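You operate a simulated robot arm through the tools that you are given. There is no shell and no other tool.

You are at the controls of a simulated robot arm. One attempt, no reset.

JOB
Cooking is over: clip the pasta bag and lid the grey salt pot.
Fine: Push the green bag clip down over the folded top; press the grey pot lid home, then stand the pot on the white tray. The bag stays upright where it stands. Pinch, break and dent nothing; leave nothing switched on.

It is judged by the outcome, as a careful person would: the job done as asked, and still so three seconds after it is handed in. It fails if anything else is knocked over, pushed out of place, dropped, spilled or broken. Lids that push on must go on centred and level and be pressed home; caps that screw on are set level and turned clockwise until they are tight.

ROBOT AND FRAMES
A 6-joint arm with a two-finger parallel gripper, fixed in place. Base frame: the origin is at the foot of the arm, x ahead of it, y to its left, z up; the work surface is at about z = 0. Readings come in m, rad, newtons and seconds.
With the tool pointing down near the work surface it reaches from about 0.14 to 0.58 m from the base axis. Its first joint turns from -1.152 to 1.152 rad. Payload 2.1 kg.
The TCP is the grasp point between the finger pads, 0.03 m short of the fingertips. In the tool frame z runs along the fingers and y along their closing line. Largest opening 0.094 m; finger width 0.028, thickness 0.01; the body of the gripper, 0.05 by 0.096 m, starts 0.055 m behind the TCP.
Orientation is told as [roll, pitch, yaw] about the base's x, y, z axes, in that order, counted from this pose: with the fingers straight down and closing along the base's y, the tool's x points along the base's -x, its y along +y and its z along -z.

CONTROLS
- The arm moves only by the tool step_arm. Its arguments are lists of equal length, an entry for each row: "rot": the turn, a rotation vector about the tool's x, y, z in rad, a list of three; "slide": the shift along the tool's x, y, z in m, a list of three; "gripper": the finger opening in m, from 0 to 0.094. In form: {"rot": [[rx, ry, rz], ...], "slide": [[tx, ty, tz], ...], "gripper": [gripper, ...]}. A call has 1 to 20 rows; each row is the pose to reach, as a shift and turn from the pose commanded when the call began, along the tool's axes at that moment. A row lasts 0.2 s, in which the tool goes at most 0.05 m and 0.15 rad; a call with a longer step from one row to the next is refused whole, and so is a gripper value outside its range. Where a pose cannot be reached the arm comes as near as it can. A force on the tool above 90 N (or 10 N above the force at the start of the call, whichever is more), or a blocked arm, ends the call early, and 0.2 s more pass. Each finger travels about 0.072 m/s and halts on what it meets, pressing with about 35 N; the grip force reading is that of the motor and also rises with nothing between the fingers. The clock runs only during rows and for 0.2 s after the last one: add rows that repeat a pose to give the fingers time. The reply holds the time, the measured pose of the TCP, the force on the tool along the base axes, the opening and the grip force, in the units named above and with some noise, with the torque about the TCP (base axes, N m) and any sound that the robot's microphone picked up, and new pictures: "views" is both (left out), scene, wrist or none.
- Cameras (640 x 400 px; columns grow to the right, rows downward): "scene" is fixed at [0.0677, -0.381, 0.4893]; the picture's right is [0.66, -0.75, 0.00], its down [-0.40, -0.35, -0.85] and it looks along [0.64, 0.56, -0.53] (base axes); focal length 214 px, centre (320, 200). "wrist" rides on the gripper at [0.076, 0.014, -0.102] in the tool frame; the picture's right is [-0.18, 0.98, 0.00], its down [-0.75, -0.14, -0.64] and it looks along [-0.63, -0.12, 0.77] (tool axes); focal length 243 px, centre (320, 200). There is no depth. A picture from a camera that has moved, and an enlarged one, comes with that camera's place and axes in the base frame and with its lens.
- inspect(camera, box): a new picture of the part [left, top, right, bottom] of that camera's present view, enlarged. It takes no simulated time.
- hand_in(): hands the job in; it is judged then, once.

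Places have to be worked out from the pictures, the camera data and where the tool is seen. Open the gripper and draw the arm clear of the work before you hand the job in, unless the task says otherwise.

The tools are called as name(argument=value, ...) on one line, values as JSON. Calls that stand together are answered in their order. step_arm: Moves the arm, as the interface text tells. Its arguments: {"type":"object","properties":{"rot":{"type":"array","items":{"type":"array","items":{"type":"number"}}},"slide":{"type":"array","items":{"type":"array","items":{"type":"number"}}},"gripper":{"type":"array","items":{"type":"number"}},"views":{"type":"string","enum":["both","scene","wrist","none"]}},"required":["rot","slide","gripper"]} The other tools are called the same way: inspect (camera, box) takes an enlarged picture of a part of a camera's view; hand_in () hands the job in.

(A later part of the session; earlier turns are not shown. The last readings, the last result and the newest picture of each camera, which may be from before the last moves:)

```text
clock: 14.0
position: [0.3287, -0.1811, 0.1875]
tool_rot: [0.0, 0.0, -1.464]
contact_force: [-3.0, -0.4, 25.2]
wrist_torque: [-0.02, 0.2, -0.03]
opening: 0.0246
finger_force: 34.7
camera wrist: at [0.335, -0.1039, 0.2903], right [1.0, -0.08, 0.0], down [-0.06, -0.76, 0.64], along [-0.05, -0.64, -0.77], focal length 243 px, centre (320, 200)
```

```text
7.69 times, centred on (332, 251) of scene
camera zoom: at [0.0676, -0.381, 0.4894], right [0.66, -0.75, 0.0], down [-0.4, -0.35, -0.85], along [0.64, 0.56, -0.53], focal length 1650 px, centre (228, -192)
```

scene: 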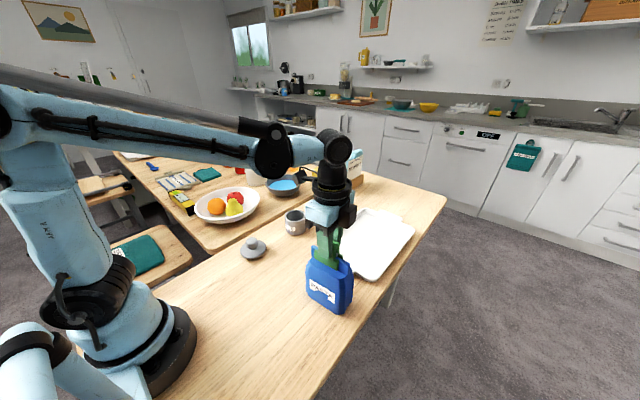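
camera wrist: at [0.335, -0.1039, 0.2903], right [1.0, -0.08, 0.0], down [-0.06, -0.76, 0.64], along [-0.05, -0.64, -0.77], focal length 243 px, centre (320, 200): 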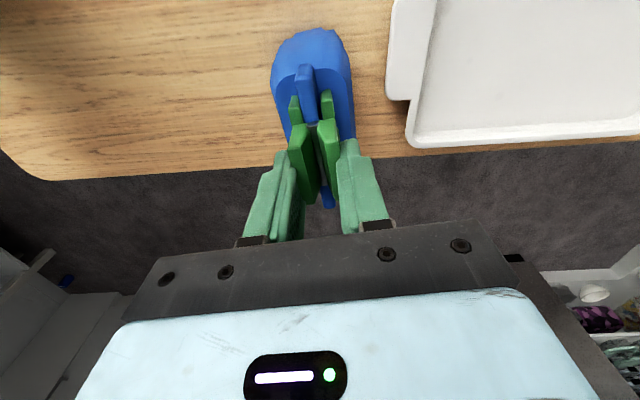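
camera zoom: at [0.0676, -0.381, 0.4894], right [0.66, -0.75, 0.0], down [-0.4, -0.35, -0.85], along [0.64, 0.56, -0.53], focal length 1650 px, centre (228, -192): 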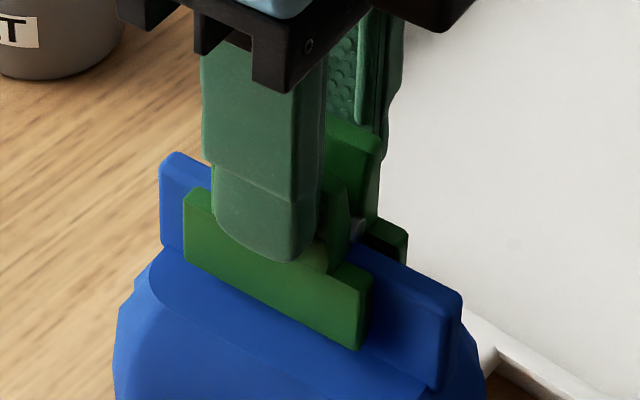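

Contact has begun: 25 N with the clip bottom at about 0.128, so about 22 mm is engaged. I'll press a little further in 1 mm steps and watch whether it moves or stops.

step_arm(rot=[[0, 0, 0], [0, 0, 0], [0, 0, 0]], slide=[[0, 0, 0.001], [0, 0, 0.002], [0, 0, 0.002]], gripper=[0.018, 0.018, 0.018])

inspect(camera="scene", box=[300, 225, 364, 277])

```text
clock: 14.8
position: [0.3294, -0.18, 0.184]
tool_rot: [0.002, 0.001, -1.465]
contact_force: [-3.0, -1.3, 38.5]
wrist_torque: [-0.07, 0.26, -0.1]
opening: 0.0245
finger_force: 35.2
camera wrist: at [0.335, -0.1038, 0.2879], right [1.0, -0.08, 0.0], down [-0.06, -0.76, 0.64], along [-0.05, -0.64, -0.77], focal length 243 px, centre (320, 200)
```

scene: 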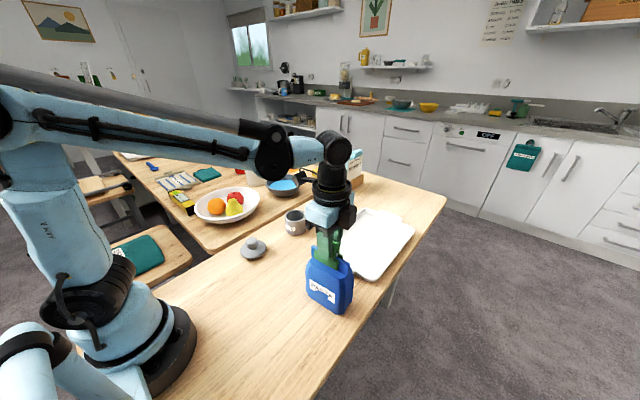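
wrist: 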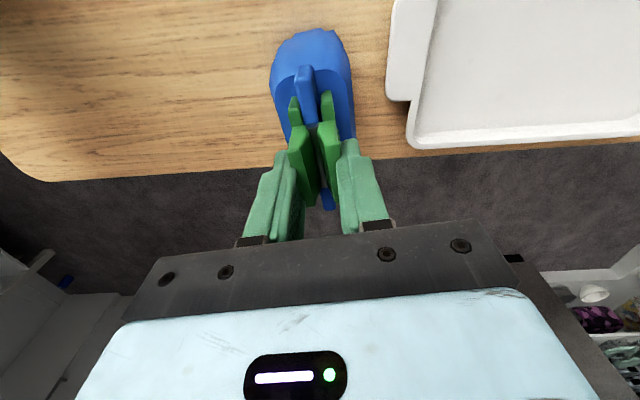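

```text
7.69 times, centred on (332, 251) of scene
camera zoom: at [0.0675, -0.3809, 0.4894], right [0.66, -0.75, 0.0], down [-0.4, -0.35, -0.85], along [0.64, 0.56, -0.53], focal length 1650 px, centre (228, -192)
```

zoom: 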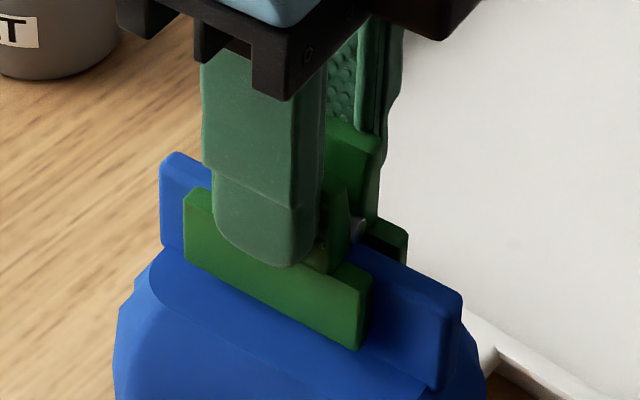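

The fingers slipped about 2 mm down onto the clip's shoulders while the clip stayed put at 38 N, so it may be meeting the snap tabs. I'll press on in small steps, watching for movement or a click.

step_arm(rot=[[0, 0, 0], [0, 0, 0], [0, 0, 0]], slide=[[0, 0, 0.001], [0, 0, 0.002], [0, 0, 0.002]], gripper=[0.018, 0.018, 0.018])

inspect(camera="scene", box=[300, 225, 364, 277])

inspect(camera="wrist", box=[288, 90, 352, 130])

```text
clock: 15.6
position: [0.3285, -0.1815, 0.1836]
tool_rot: [0.002, 0.001, -1.465]
contact_force: [-6.7, -0.3, 74.1]
wrist_torque: [0.03, 0.34, -0.07]
opening: 0.0247
finger_force: 34.8
camera wrist: at [0.3352, -0.1037, 0.2874], right [1.0, -0.08, 0.0], down [-0.06, -0.76, 0.64], along [-0.05, -0.64, -0.77], focal length 243 px, centre (320, 200)
```

scene: 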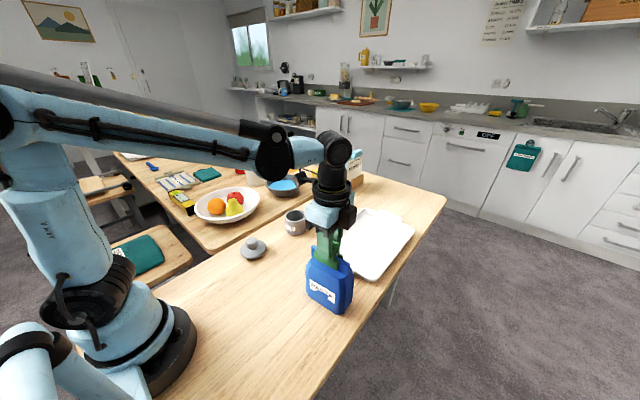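
wrist: 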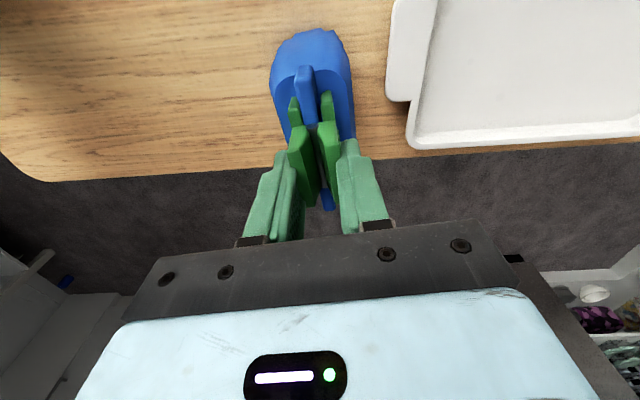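

```text
7.69 times, centred on (332, 251) of scene
camera zoom: at [0.0674, -0.3809, 0.4895], right [0.66, -0.75, 0.0], down [-0.4, -0.35, -0.85], along [0.64, 0.56, -0.53], focal length 1650 px, centre (228, -192)
```

zoom: 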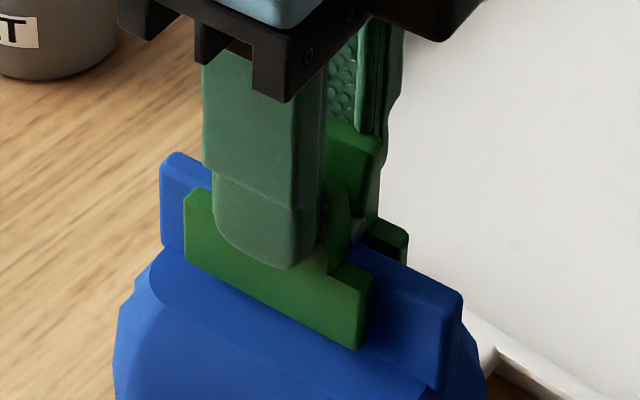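

```text
10.00 times, centred on (320, 110) of wrist
camera zoom: at [0.3352, -0.1037, 0.2874], right [1.0, -0.08, 0.0], down [-0.06, -0.76, 0.64], along [-0.05, -0.64, -0.77], focal length 2426 px, centre (320, 1100)
```

zoom: 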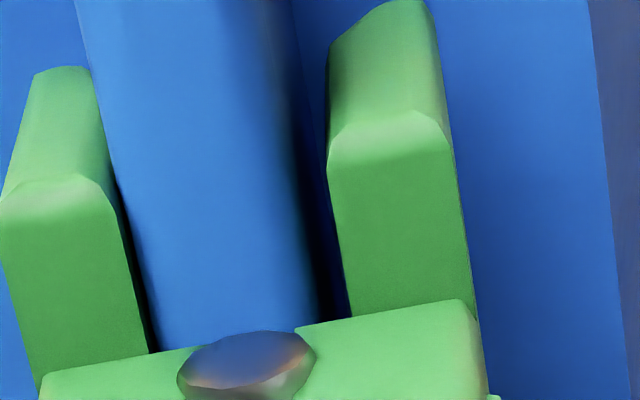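

At 74 N nothing moves further, so the clip has bottomed out on the fold. I'll unload the push first, then check the force before opening.

step_arm(rot=[[0, 0, 0], [0, 0, 0], [0, 0, 0]], slide=[[0, 0, -0.002], [0, 0, -0.0035], [0, 0, -0.0035]], gripper=[0.018, 0.018, 0.018], views="none")

```text
clock: 16.4
position: [0.329, -0.1814, 0.1849]
tool_rot: [0.002, 0.003, -1.464]
contact_force: [-0.7, -0.9, 0.9]
wrist_torque: [-0.06, 0.02, -0.01]
opening: 0.0245
finger_force: 35.1
```

The force is now near zero. I'll open the fingers and look.

step_arm(rot=[[0, 0, 0], [0, 0, 0], [0, 0, 0]], slide=[[0, 0, 0], [0, 0, 0], [0, 0, 0]], gripper=[0.035, 0.05, 0.05])

inspect(camera="scene", box=[300, 225, 364, 277])

inspect(camera="wrist", box=[256, 60, 384, 220])

```text
clock: 17.2
position: [0.3296, -0.1812, 0.1842]
tool_rot: [0.002, -0.001, -1.465]
contact_force: [-0.2, 0.2, -0.7]
wrist_torque: [-0.02, -0.02, -0.03]
opening: 0.0503
finger_force: 0.0
camera wrist: at [0.3345, -0.1036, 0.2887], right [1.0, -0.08, 0.0], down [-0.06, -0.76, 0.64], along [-0.05, -0.64, -0.77], focal length 243 px, centre (320, 200)
```

scene: 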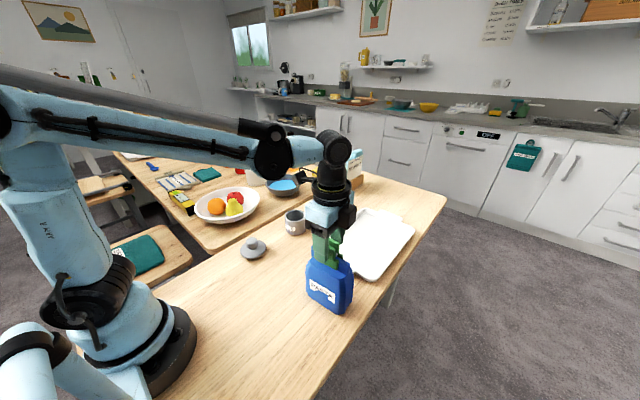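
wrist: 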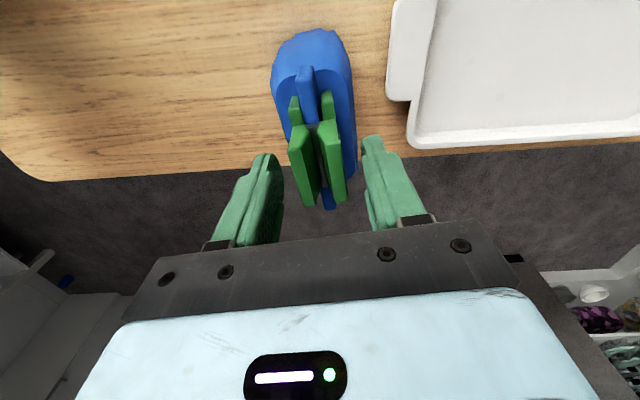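

```text
7.69 times, centred on (332, 251) of scene
camera zoom: at [0.0677, -0.381, 0.4893], right [0.66, -0.75, 0.0], down [-0.4, -0.35, -0.85], along [0.64, 0.56, -0.53], focal length 1650 px, centre (228, -192)
```

zoom: 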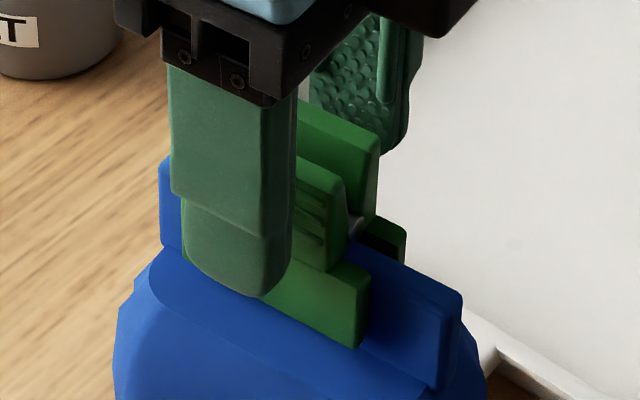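

```text
2.50 times, centred on (320, 140) of wrist
camera zoom: at [0.3345, -0.1036, 0.2887], right [1.0, -0.08, 0.0], down [-0.06, -0.76, 0.64], along [-0.05, -0.64, -0.77], focal length 606 px, centre (320, 350)
```

zoom: 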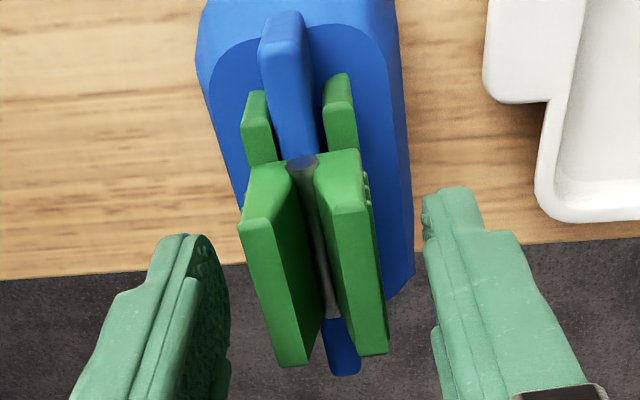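

The clip sits centred and level on the ridge and stays there. I'll raise straight up clear of it and review.

step_arm(rot=[[0, 0, 0], [0, 0, 0], [0, 0, 0], [0, 0, 0], [0, 0, 0], [0, 0, 0]], slide=[[0, 0, -0.01], [0, 0, -0.03], [0, 0, -0.055], [0, 0, -0.08], [0, 0, -0.1], [0, 0, -0.12]], gripper=[0.055, 0.06, 0.06, 0.06, 0.06, 0.06])

inspect(camera="scene", box=[290, 225, 370, 320])

inspect(camera="wrist", box=[272, 20, 368, 130])

```text
clock: 18.6
position: [0.3294, -0.1808, 0.3057]
tool_rot: [0.002, 0.0, -1.465]
contact_force: [0.7, 0.4, -0.9]
wrist_torque: [0.0, 0.01, 0.01]
opening: 0.06
finger_force: 0.2
camera wrist: at [0.3351, -0.1033, 0.4094], right [1.0, -0.08, 0.0], down [-0.06, -0.76, 0.64], along [-0.05, -0.64, -0.77], focal length 243 px, centre (320, 200)
```

scene: 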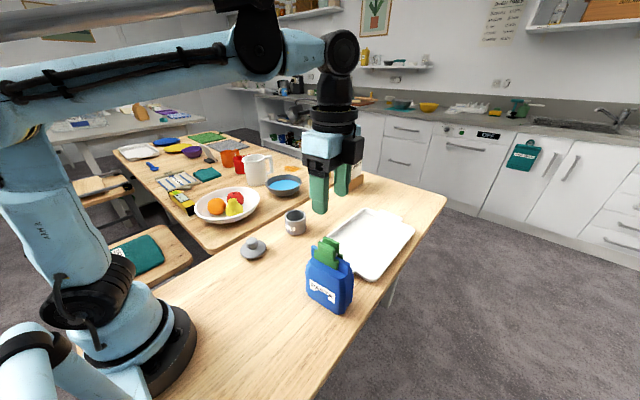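
wrist: 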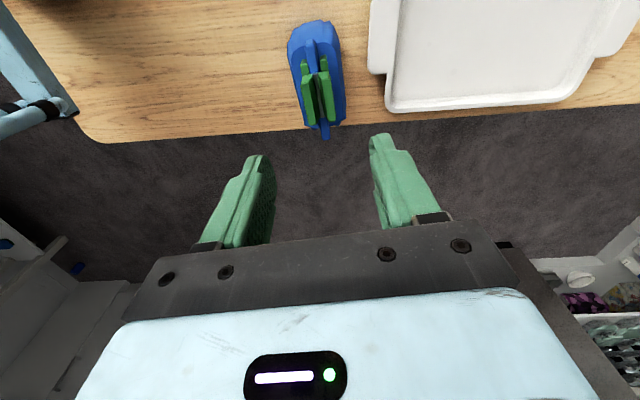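

```text
4.21 times, centred on (330, 272) of scene
camera zoom: at [0.0677, -0.381, 0.4893], right [0.66, -0.75, 0.0], down [-0.4, -0.35, -0.85], along [0.64, 0.56, -0.53], focal length 903 px, centre (278, -105)
```

zoom: 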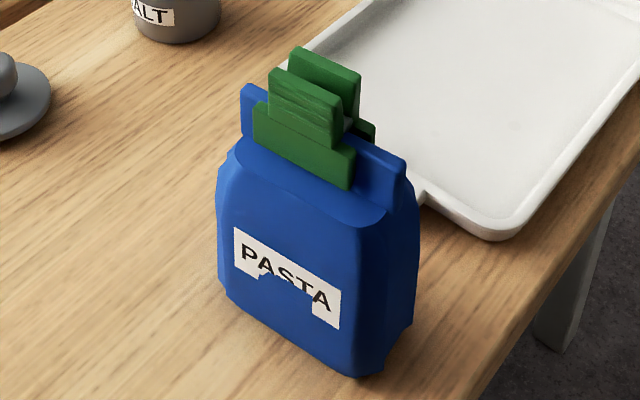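

```text
3.64 times, centred on (320, 75) of wrist
camera zoom: at [0.3351, -0.1033, 0.4094], right [1.0, -0.08, 0.0], down [-0.06, -0.76, 0.64], along [-0.05, -0.64, -0.77], focal length 882 px, centre (320, 654)
```

zoom: 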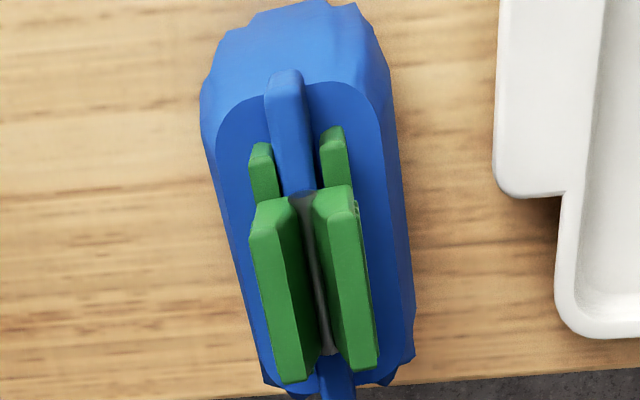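

The clip is on and the bag is upright in its place. I'll zoom in to check the gap between the clip's hub and the ridge top.

inspect(camera="scene", box=[310, 232, 358, 272])

inspect(camera="scene", box=[236, 232, 276, 262])

inspect(camera="scene", box=[275, 202, 315, 242])

```text
10.00 times, centred on (334, 252) of scene
camera zoom: at [0.0677, -0.381, 0.4893], right [0.66, -0.75, 0.0], down [-0.4, -0.35, -0.85], along [0.64, 0.56, -0.53], focal length 2145 px, centre (180, -320)
```

zoom: 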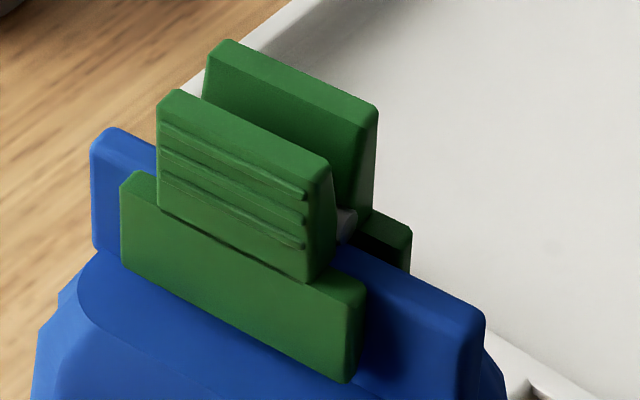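

```text
13.33 times, centred on (256, 247) of scene
camera zoom: at [0.0677, -0.381, 0.4893], right [0.66, -0.75, 0.0], down [-0.4, -0.35, -0.85], along [0.64, 0.56, -0.53], focal length 2860 px, centre (1173, -427)
```

zoom: 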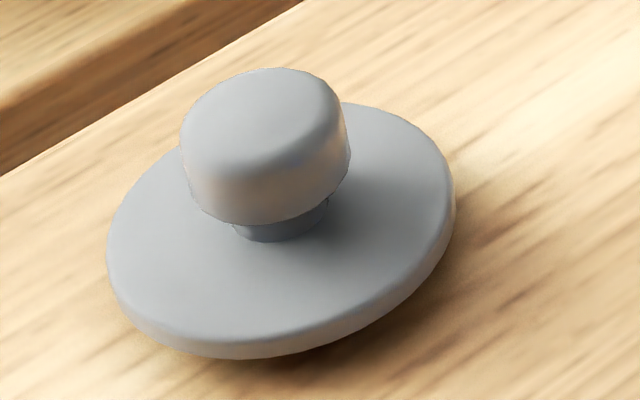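

```text
10.00 times, centred on (295, 222) of scene
camera zoom: at [0.0677, -0.381, 0.4893], right [0.66, -0.75, 0.0], down [-0.4, -0.35, -0.85], along [0.64, 0.56, -0.53], focal length 2145 px, centre (570, -20)
```

zoom: 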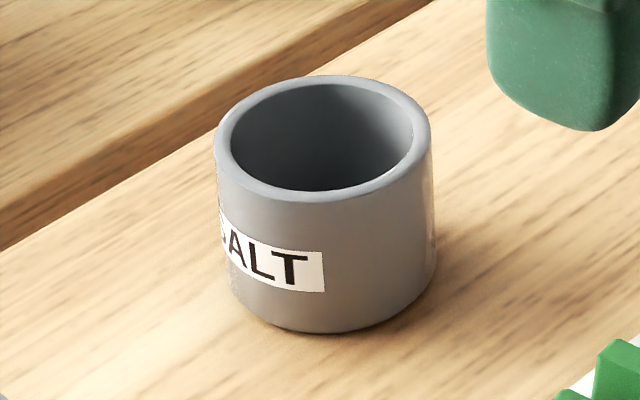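

The clip looks seated, with its pin just above the ridge top. Next is the lid: I'll return to yaw 0 and move above it at z of about 0.2 for a closer look at the lid and pot.

step_arm(rot=[[0, 0, -0.133], [0, 0, -0.266], [0, 0, -0.4], [0, 0, -0.533], [0, 0, -0.666], [0, 0, -0.8], [0, 0, -0.933], [0, 0, -1.066], [0, 0, -1.2], [0, 0, -1.333], [0, 0, -1.465]], slide=[[0.0246, -0.0008, 0], [0.0491, -0.0016, 0], [0.0737, -0.0024, 0], [0.0983, -0.0032, 0.01], [0.1228, -0.004, 0.024], [0.1474, -0.0049, 0.038], [0.172, -0.0057, 0.052], [0.1965, -0.0065, 0.066], [0.2211, -0.0073, 0.08], [0.2456, -0.0081, 0.094], [0.2702, -0.0089, 0.1057]], gripper=[0.07, 0.08, 0.09, 0.094, 0.094, 0.094, 0.094, 0.094, 0.094, 0.094, 0.094])

inspect(camera="wrist", box=[240, 20, 400, 180])

inspect(camera="scene", box=[290, 225, 370, 320])

```text
clock: 21.0
position: [0.2905, 0.0881, 0.1987]
tool_rot: [0.001, -0.003, 0.003]
contact_force: [0.0, -0.2, -0.2]
wrist_torque: [0.03, 0.01, 0.04]
opening: 0.0939
finger_force: 0.1
camera wrist: at [0.214, 0.1016, 0.3023], right [0.18, 0.98, 0.0], down [0.75, -0.14, 0.64], along [0.63, -0.12, -0.77], focal length 243 px, centre (320, 200)
```

scene: 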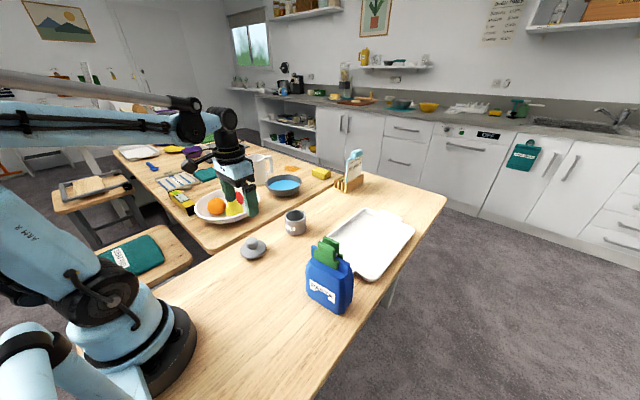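
wrist: 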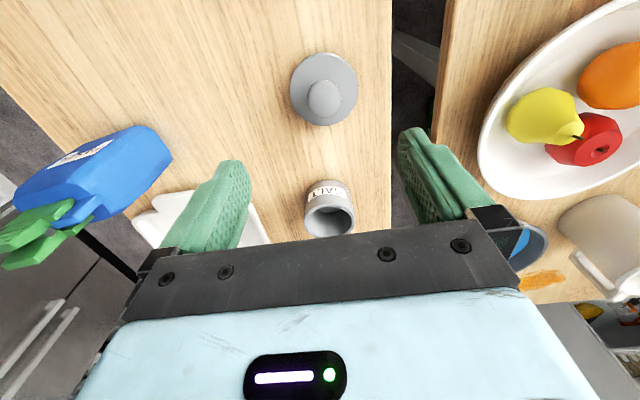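

```text
2.50 times, centred on (320, 100) of wrist
camera zoom: at [0.214, 0.1016, 0.3023], right [0.18, 0.98, 0.0], down [0.75, -0.14, 0.64], along [0.63, -0.12, -0.77], focal length 606 px, centre (320, 450)
```

zoom: 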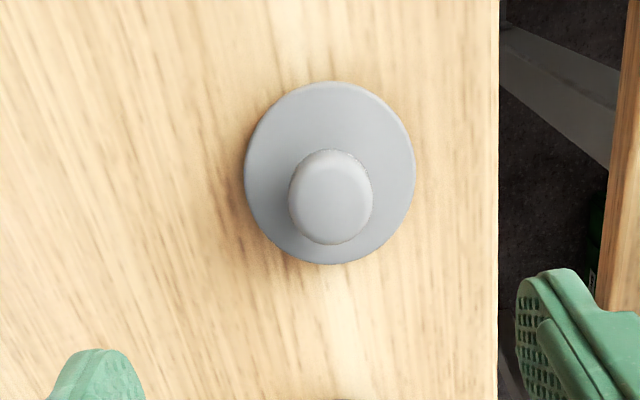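

```text
4.21 times, centred on (330, 272) of scene
camera zoom: at [0.0677, -0.381, 0.4893], right [0.66, -0.75, 0.0], down [-0.4, -0.35, -0.85], along [0.64, 0.56, -0.53], focal length 903 px, centre (278, -105)
```

zoom: 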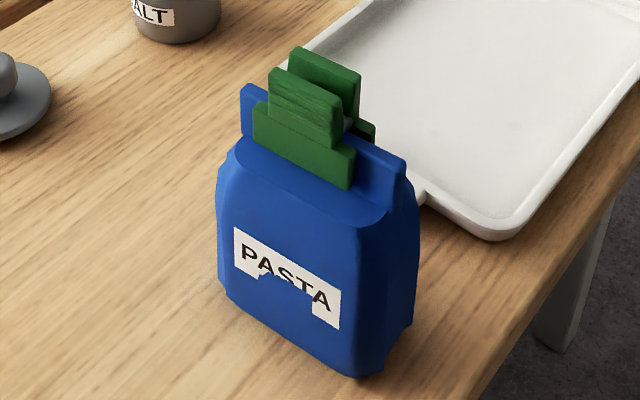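

inspect(camera="wrist", box=[282, 165, 378, 245])

inspect(camera="wrist", box=[276, 40, 372, 135])

inspect(camera="scene", box=[225, 195, 321, 267])

```text
5.00 times, centred on (330, 205) of wrist
camera zoom: at [0.214, 0.1016, 0.3023], right [0.18, 0.98, 0.0], down [0.75, -0.14, 0.64], along [0.63, -0.12, -0.77], focal length 1213 px, centre (270, 175)
```

zoom: 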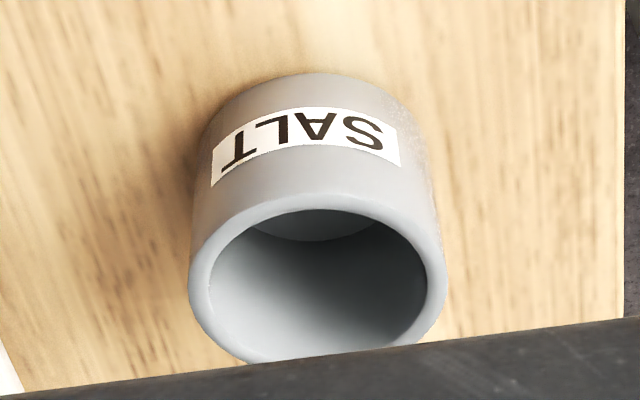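

```text
4.21 times, centred on (324, 88) of wrist
camera zoom: at [0.214, 0.1016, 0.3023], right [0.18, 0.98, 0.0], down [0.75, -0.14, 0.64], along [0.63, -0.12, -0.77], focal length 1022 px, centre (303, 674)
```

zoom: 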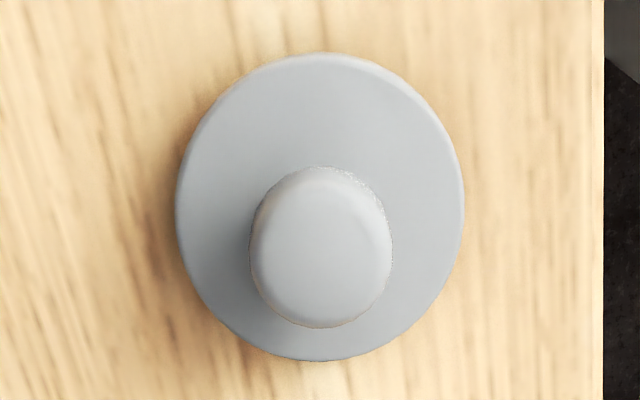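

```text
5.56 times, centred on (273, 231) of scene
camera zoom: at [0.0677, -0.381, 0.4893], right [0.66, -0.75, 0.0], down [-0.4, -0.35, -0.85], along [0.64, 0.56, -0.53], focal length 1192 px, centre (581, 28)
```

zoom: 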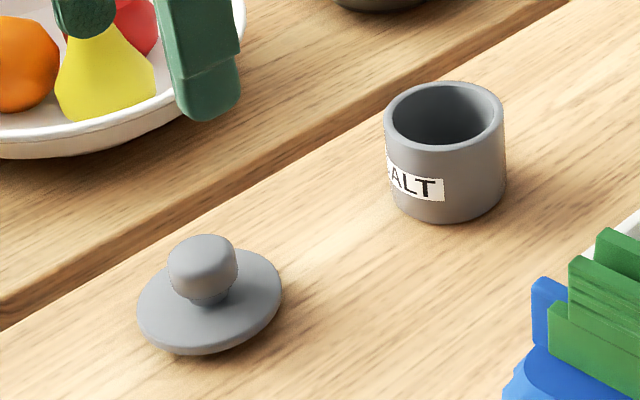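

The lid disc is about 0.0765 m across with a knob about 0.035 m wide centred near (0.2930, 0.0895), knob mid-height about 0.038. The pot is about 0.073 m across, its rim at z of about 0.058, centred at (0.4555, 0.0697). I'll centre over the knob and lower partway to check.

step_arm(rot=[[0, 0, 0], [0, 0, 0], [0, 0, 0], [0, 0, 0], [0, 0, 0], [0, 0, 0]], slide=[[-0.0025, 0.0012, 0.02], [-0.0025, 0.0012, 0.045], [-0.0025, 0.0012, 0.07], [-0.0025, 0.0012, 0.09], [-0.0025, 0.0012, 0.105], [-0.0025, 0.0012, 0.105]], gripper=[0.08, 0.07, 0.065, 0.065, 0.065, 0.065])

inspect(camera="wrist", box=[240, 60, 400, 200])

inspect(camera="scene", box=[220, 205, 292, 265])

```text
clock: 22.4
position: [0.2941, 0.0888, 0.0928]
tool_rot: [-0.001, -0.001, -0.001]
contact_force: [-0.2, 0.0, -0.1]
wrist_torque: [-0.02, -0.01, -0.02]
opening: 0.065
finger_force: 0.0
camera wrist: at [0.2174, 0.1026, 0.1971], right [0.18, 0.98, 0.0], down [0.75, -0.14, 0.64], along [0.63, -0.12, -0.77], focal length 243 px, centre (320, 200)
```

scene: 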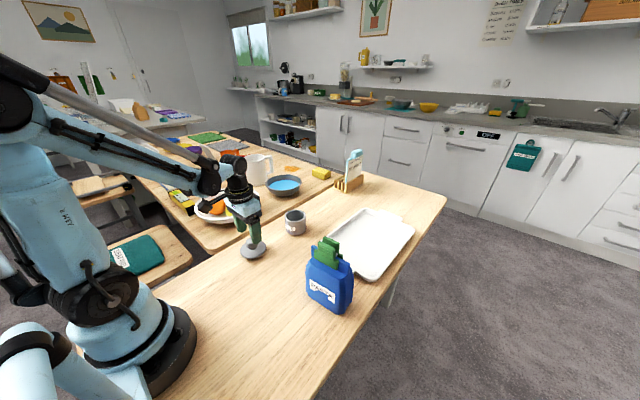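
wrist: 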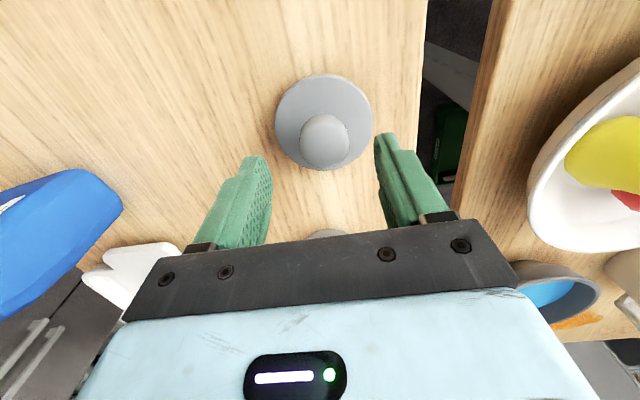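

```text
2.86 times, centred on (320, 130) of wrist
camera zoom: at [0.2174, 0.1026, 0.1971], right [0.18, 0.98, 0.0], down [0.75, -0.14, 0.64], along [0.63, -0.12, -0.77], focal length 693 px, centre (320, 400)
```

zoom: 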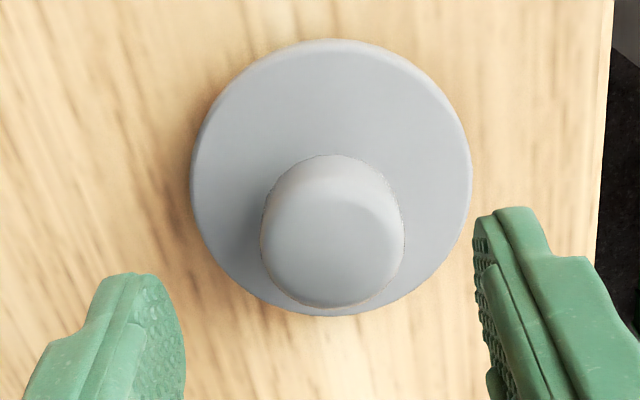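

```text
6.67 times, centred on (256, 235) of scene
camera zoom: at [0.0677, -0.381, 0.4893], right [0.66, -0.75, 0.0], down [-0.4, -0.35, -0.85], along [0.64, 0.56, -0.53], focal length 1430 px, centre (747, -33)
```

zoom: 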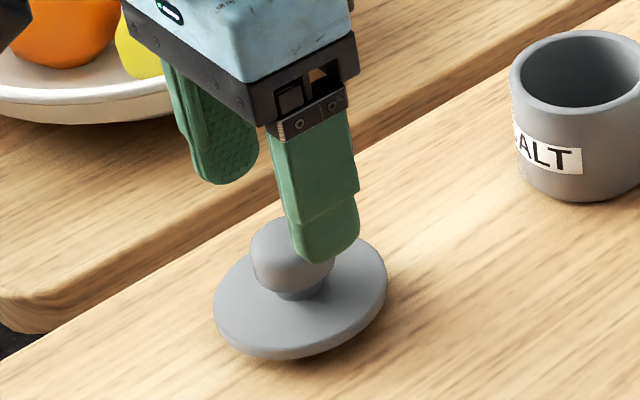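

The knob appears at about (0.2937, 0.0903), so I'll shift 1.5 mm in +y, descend so the fingertips stop above the disc (TCP z of about 0.053), then close on the knob.

step_arm(rot=[[0, 0, 0], [0, 0, 0], [0, 0, 0], [0, 0, 0], [0, 0, 0], [0, 0, 0], [0, 0, 0]], slide=[[0, 0.0015, 0.015], [0, 0.0015, 0.03], [0, 0.0015, 0.04], [0, 0.0015, 0.04], [0, 0.0015, 0.04], [0, 0.0015, 0.04], [0, 0.0015, 0.04]], gripper=[0.065, 0.065, 0.065, 0.05, 0.04, 0.03, 0.026])

inspect(camera="wrist", box=[240, 60, 400, 220])

inspect(camera="scene", box=[220, 205, 292, 265])

```text
clock: 24.0
position: [0.2936, 0.0904, 0.055]
tool_rot: [0.001, -0.002, -0.001]
contact_force: [-0.5, -0.3, -0.3]
wrist_torque: [0.0, -0.01, -0.01]
opening: 0.0339
finger_force: 35.4
camera wrist: at [0.2178, 0.104, 0.1587], right [0.18, 0.98, 0.0], down [0.75, -0.14, 0.64], along [0.63, -0.12, -0.77], focal length 243 px, centre (320, 200)
```

scene: 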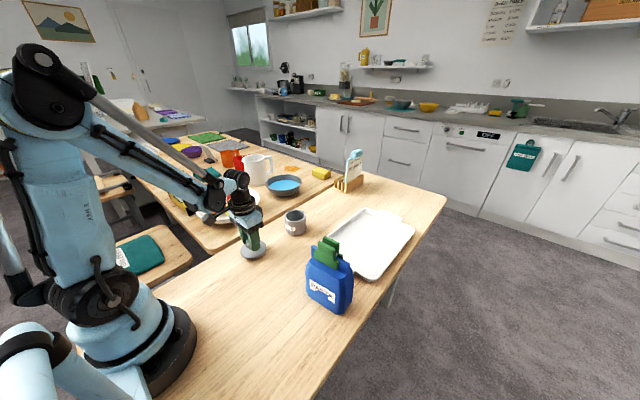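
wrist: 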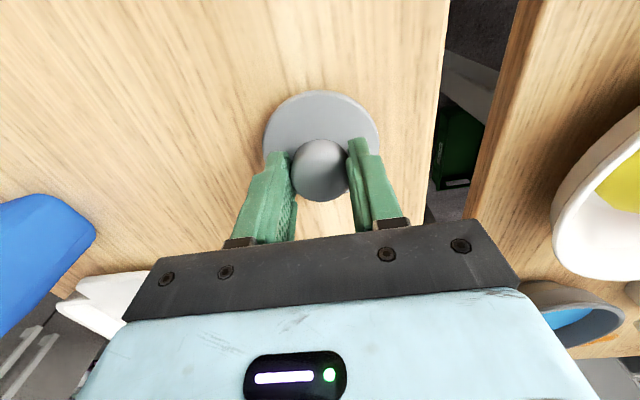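

```text
2.50 times, centred on (320, 140) of wrist
camera zoom: at [0.2178, 0.104, 0.1587], right [0.18, 0.98, 0.0], down [0.75, -0.14, 0.64], along [0.63, -0.12, -0.77], focal length 606 px, centre (320, 350)
```

zoom: 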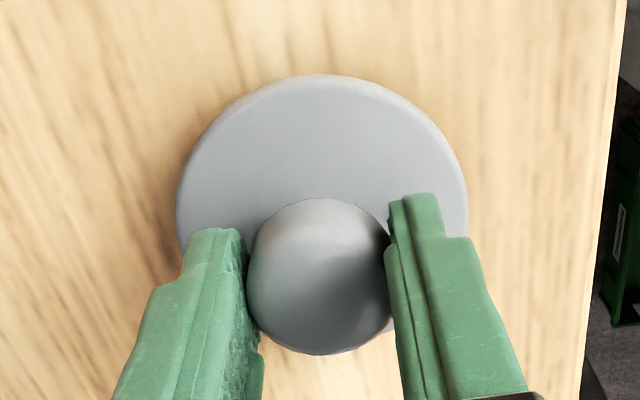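

```text
6.67 times, centred on (256, 235) of scene
camera zoom: at [0.0677, -0.381, 0.4893], right [0.66, -0.75, 0.0], down [-0.4, -0.35, -0.85], along [0.64, 0.56, -0.53], focal length 1430 px, centre (747, -33)
```

zoom: 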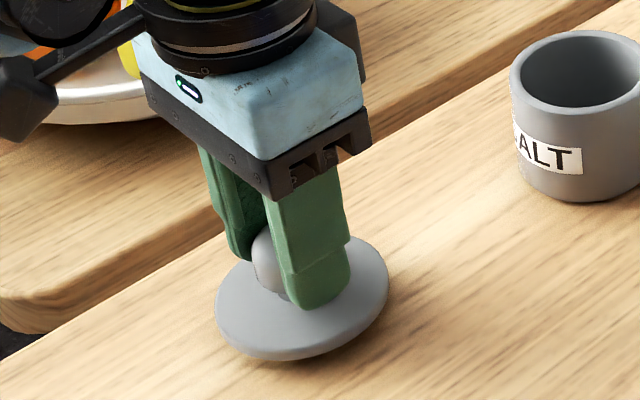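

The knob is gripped at a 33.9 mm opening and centred on the TCP. I'll lift straight up and inspect the lid's underside profile.

step_arm(rot=[[0, 0, 0], [0, 0, 0], [0, 0, 0], [0, 0, 0], [0, 0, 0], [0, 0, 0]], slide=[[0, 0, -0.01], [0, 0, -0.03], [0, 0, -0.055], [0, 0, -0.08], [0, 0, -0.1], [0, 0, -0.105]], gripper=[0.026, 0.026, 0.026, 0.026, 0.026, 0.026])

inspect(camera="scene", box=[220, 175, 316, 255])

inspect(camera="wrist", box=[240, 60, 400, 240])

```text
clock: 25.4
position: [0.294, 0.0891, 0.1579]
tool_rot: [0.0, 0.001, 0.001]
contact_force: [-1.7, 0.1, -0.5]
wrist_torque: [-0.03, -0.04, 0.01]
opening: 0.0345
finger_force: 34.5
camera wrist: at [0.2176, 0.1035, 0.2625], right [0.18, 0.98, 0.0], down [0.75, -0.14, 0.64], along [0.63, -0.12, -0.77], focal length 243 px, centre (320, 200)
```

scene: 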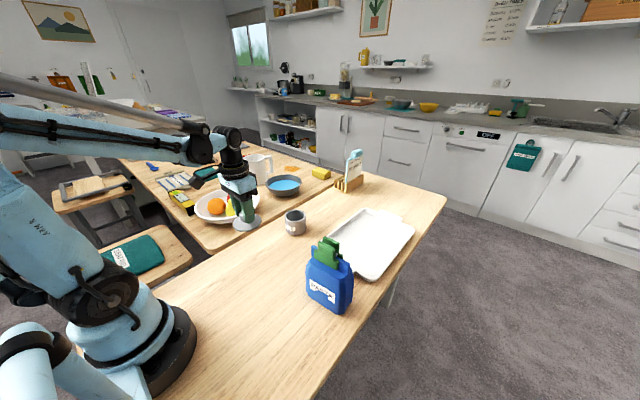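
wrist: 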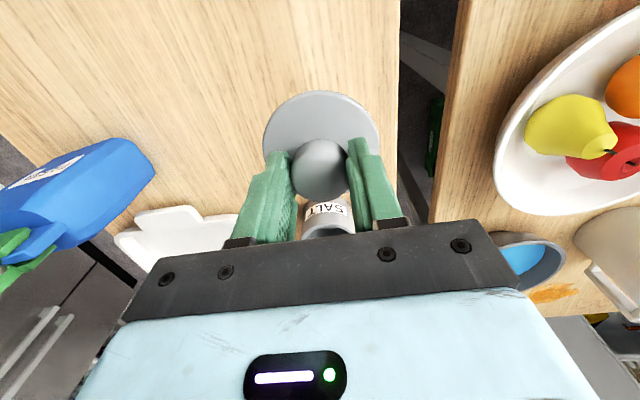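

```text
5.00 times, centred on (268, 215) of scene
camera zoom: at [0.0677, -0.381, 0.4893], right [0.66, -0.75, 0.0], down [-0.4, -0.35, -0.85], along [0.64, 0.56, -0.53], focal length 1072 px, centre (580, 125)
```

zoom: 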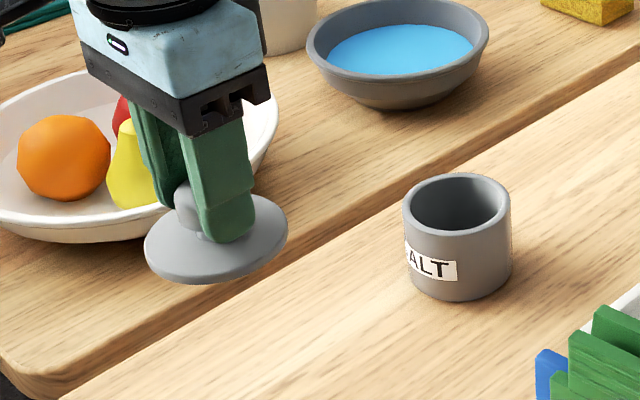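

```text
2.22 times, centred on (320, 150) of wrist
camera zoom: at [0.2176, 0.1035, 0.2625], right [0.18, 0.98, 0.0], down [0.75, -0.14, 0.64], along [0.63, -0.12, -0.77], focal length 539 px, centre (320, 311)
```

zoom: 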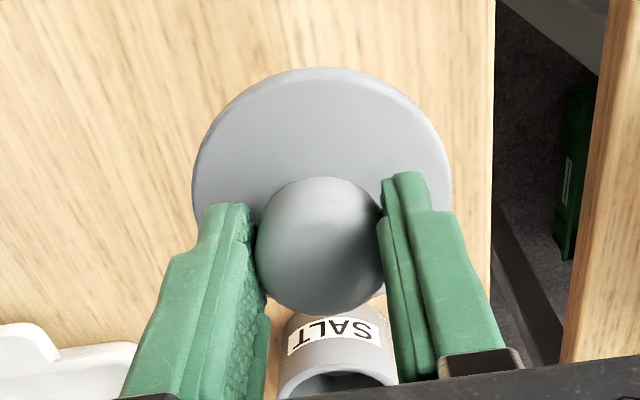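

The lid hangs level. I'll carry it over the pot at about (0.456, 0.0705), keeping it above the rim, then check alignment.

step_arm(rot=[[0, 0, 0], [0, 0, 0], [0, 0, 0], [0, 0, 0], [0, 0, 0], [0, 0, 0], [0, 0, 0], [0, 0, 0]], slide=[[-0.01, -0.001, -0.006], [-0.035, -0.004, -0.012], [-0.06, -0.007, -0.012], [-0.085, -0.01, -0.012], [-0.11, -0.013, -0.012], [-0.135, -0.016, -0.012], [-0.155, -0.018, -0.012], [-0.162, -0.0186, -0.012]], gripper=[0.026, 0.026, 0.026, 0.026, 0.026, 0.026, 0.026, 0.026])

inspect(camera="scene", box=[260, 165, 340, 245])

inspect(camera="wrist", box=[240, 60, 400, 240])

```text
clock: 27.2
position: [0.4557, 0.0725, 0.1721]
tool_rot: [0.0, 0.0, 0.0]
contact_force: [0.1, 0.1, -0.7]
wrist_torque: [0.03, -0.03, -0.04]
opening: 0.0346
finger_force: 35.2
camera wrist: at [0.3802, 0.0862, 0.2754], right [0.18, 0.98, 0.0], down [0.75, -0.14, 0.64], along [0.63, -0.12, -0.77], focal length 243 px, centre (320, 200)
```

scene: 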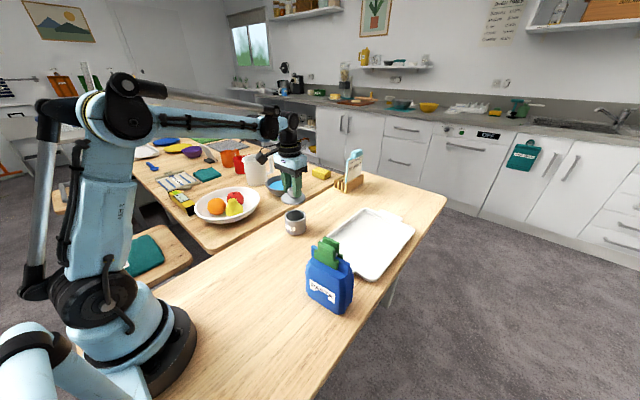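
wrist: 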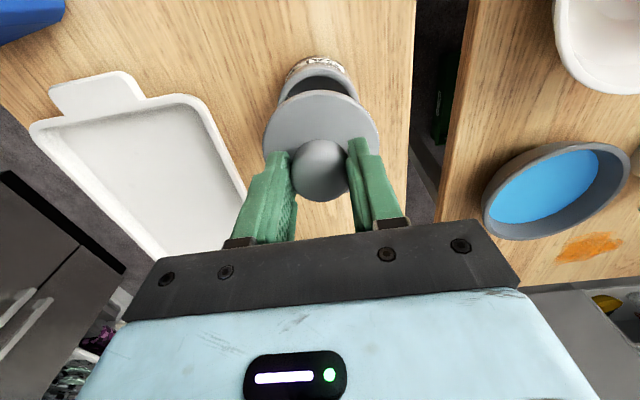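

```text
5.00 times, centred on (300, 205) of scene
camera zoom: at [0.0677, -0.381, 0.4893], right [0.66, -0.75, 0.0], down [-0.4, -0.35, -0.85], along [0.64, 0.56, -0.53], focal length 1072 px, centre (420, 175)
```

zoom: 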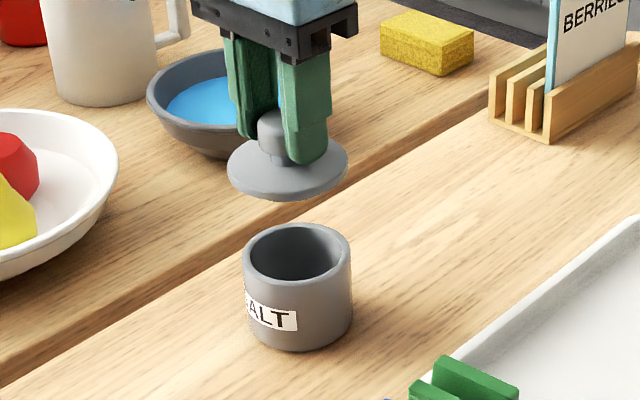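

```text
2.22 times, centred on (320, 150) of wrist
camera zoom: at [0.3802, 0.0862, 0.2754], right [0.18, 0.98, 0.0], down [0.75, -0.14, 0.64], along [0.63, -0.12, -0.77], focal length 539 px, centre (320, 311)
```

zoom: 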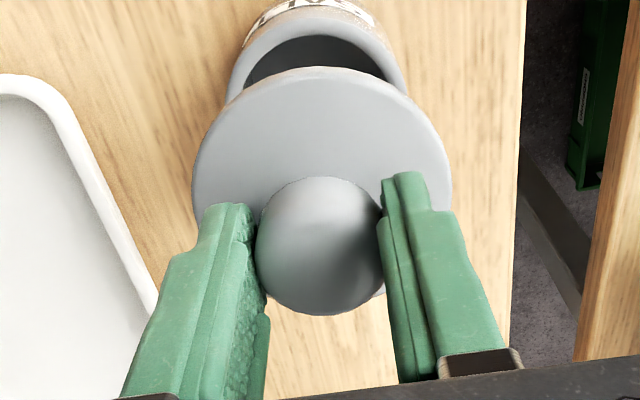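

I'll zoom in closer on the pot rim relative to the lid in both views.

inspect(camera="wrist", box=[270, 45, 370, 125])

inspect(camera="scene", box=[275, 185, 323, 240])

```text
5.00 times, centred on (320, 85) of wrist
camera zoom: at [0.3802, 0.0862, 0.2754], right [0.18, 0.98, 0.0], down [0.75, -0.14, 0.64], along [0.63, -0.12, -0.77], focal length 1213 px, centre (320, 775)
```

zoom: 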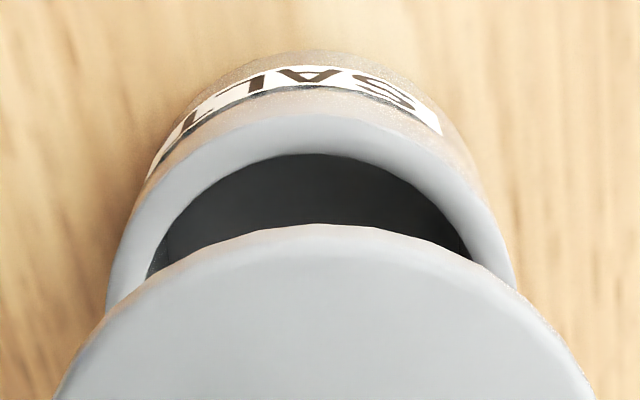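

```text
7.27 times, centred on (299, 212) of scene
camera zoom: at [0.0677, -0.381, 0.4893], right [0.66, -0.75, 0.0], down [-0.4, -0.35, -0.85], along [0.64, 0.56, -0.53], focal length 1560 px, centre (473, 109)
```

zoom: 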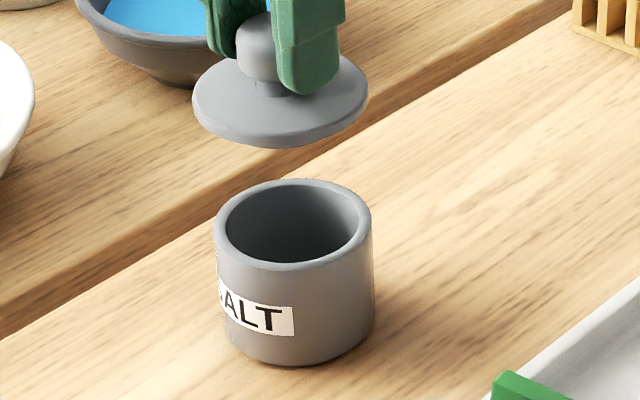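

Fitting circles in the wrist view puts the lid at (0.4594, 0.0712) and the pot rim at (0.4596, 0.0697), so the lid needs to go about 1.5 mm in -y. I'll correct that and lower to just above the rim, then re-check.

step_arm(rot=[[0, 0, 0], [0, 0, 0], [0, 0, 0], [0, 0, 0]], slide=[[0, -0.0015, 0.015], [0, -0.0015, 0.03], [0, -0.0015, 0.045], [0, -0.0015, 0.045]], gripper=[0.026, 0.026, 0.026, 0.026])

inspect(camera="wrist", box=[260, 60, 380, 160])

inspect(camera="scene", box=[275, 190, 323, 240])

```text
clock: 28.2
position: [0.4563, 0.0697, 0.1258]
tool_rot: [0.0, -0.002, 0.0]
contact_force: [0.2, 0.1, -0.1]
wrist_torque: [-0.02, 0.0, 0.02]
opening: 0.0344
finger_force: 35.0
camera wrist: at [0.3799, 0.0839, 0.2297], right [0.18, 0.98, 0.0], down [0.75, -0.14, 0.64], along [0.63, -0.12, -0.77], focal length 243 px, centre (320, 200)
```

scene: 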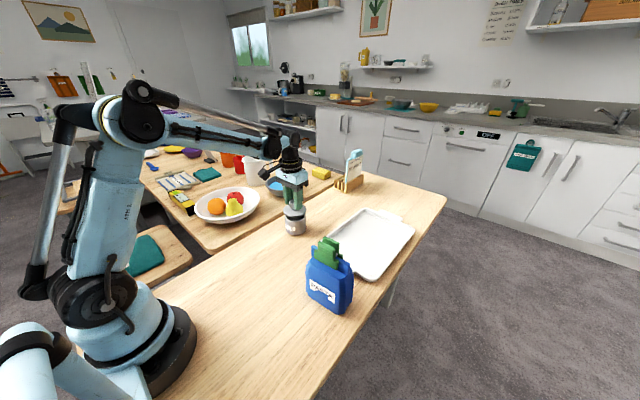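
wrist: 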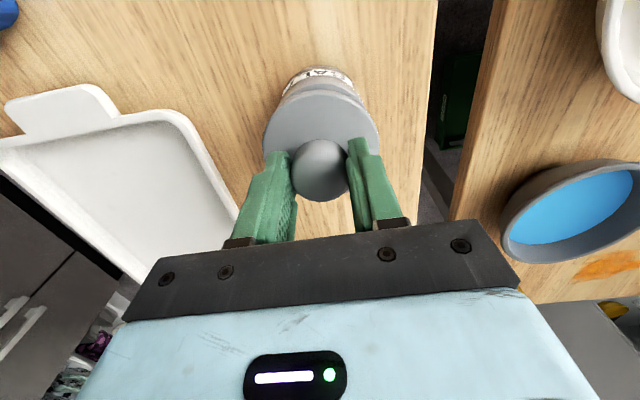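

```text
4.00 times, centred on (320, 110) of wrist
camera zoom: at [0.3799, 0.0839, 0.2297], right [0.18, 0.98, 0.0], down [0.75, -0.14, 0.64], along [0.63, -0.12, -0.77], focal length 970 px, centre (320, 560)
```

zoom: 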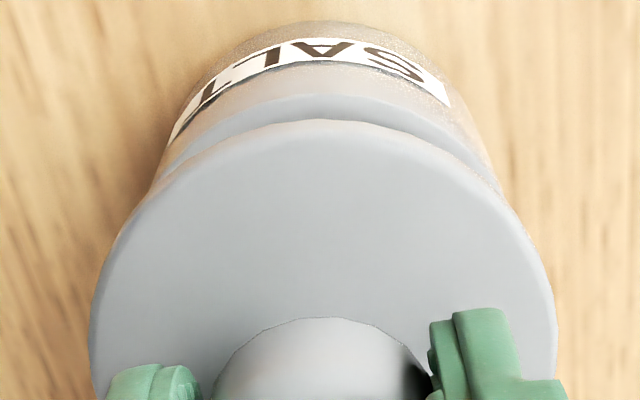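

```text
8.00 times, centred on (299, 215) of scene
camera zoom: at [0.0677, -0.381, 0.4893], right [0.66, -0.75, 0.0], down [-0.4, -0.35, -0.85], along [0.64, 0.56, -0.53], focal length 1716 px, centre (488, 80)
```

zoom: 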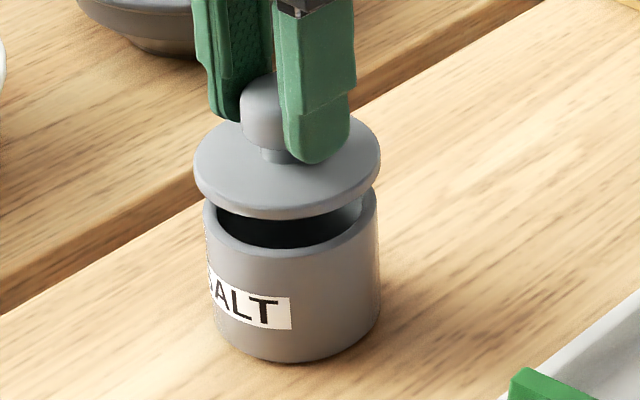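

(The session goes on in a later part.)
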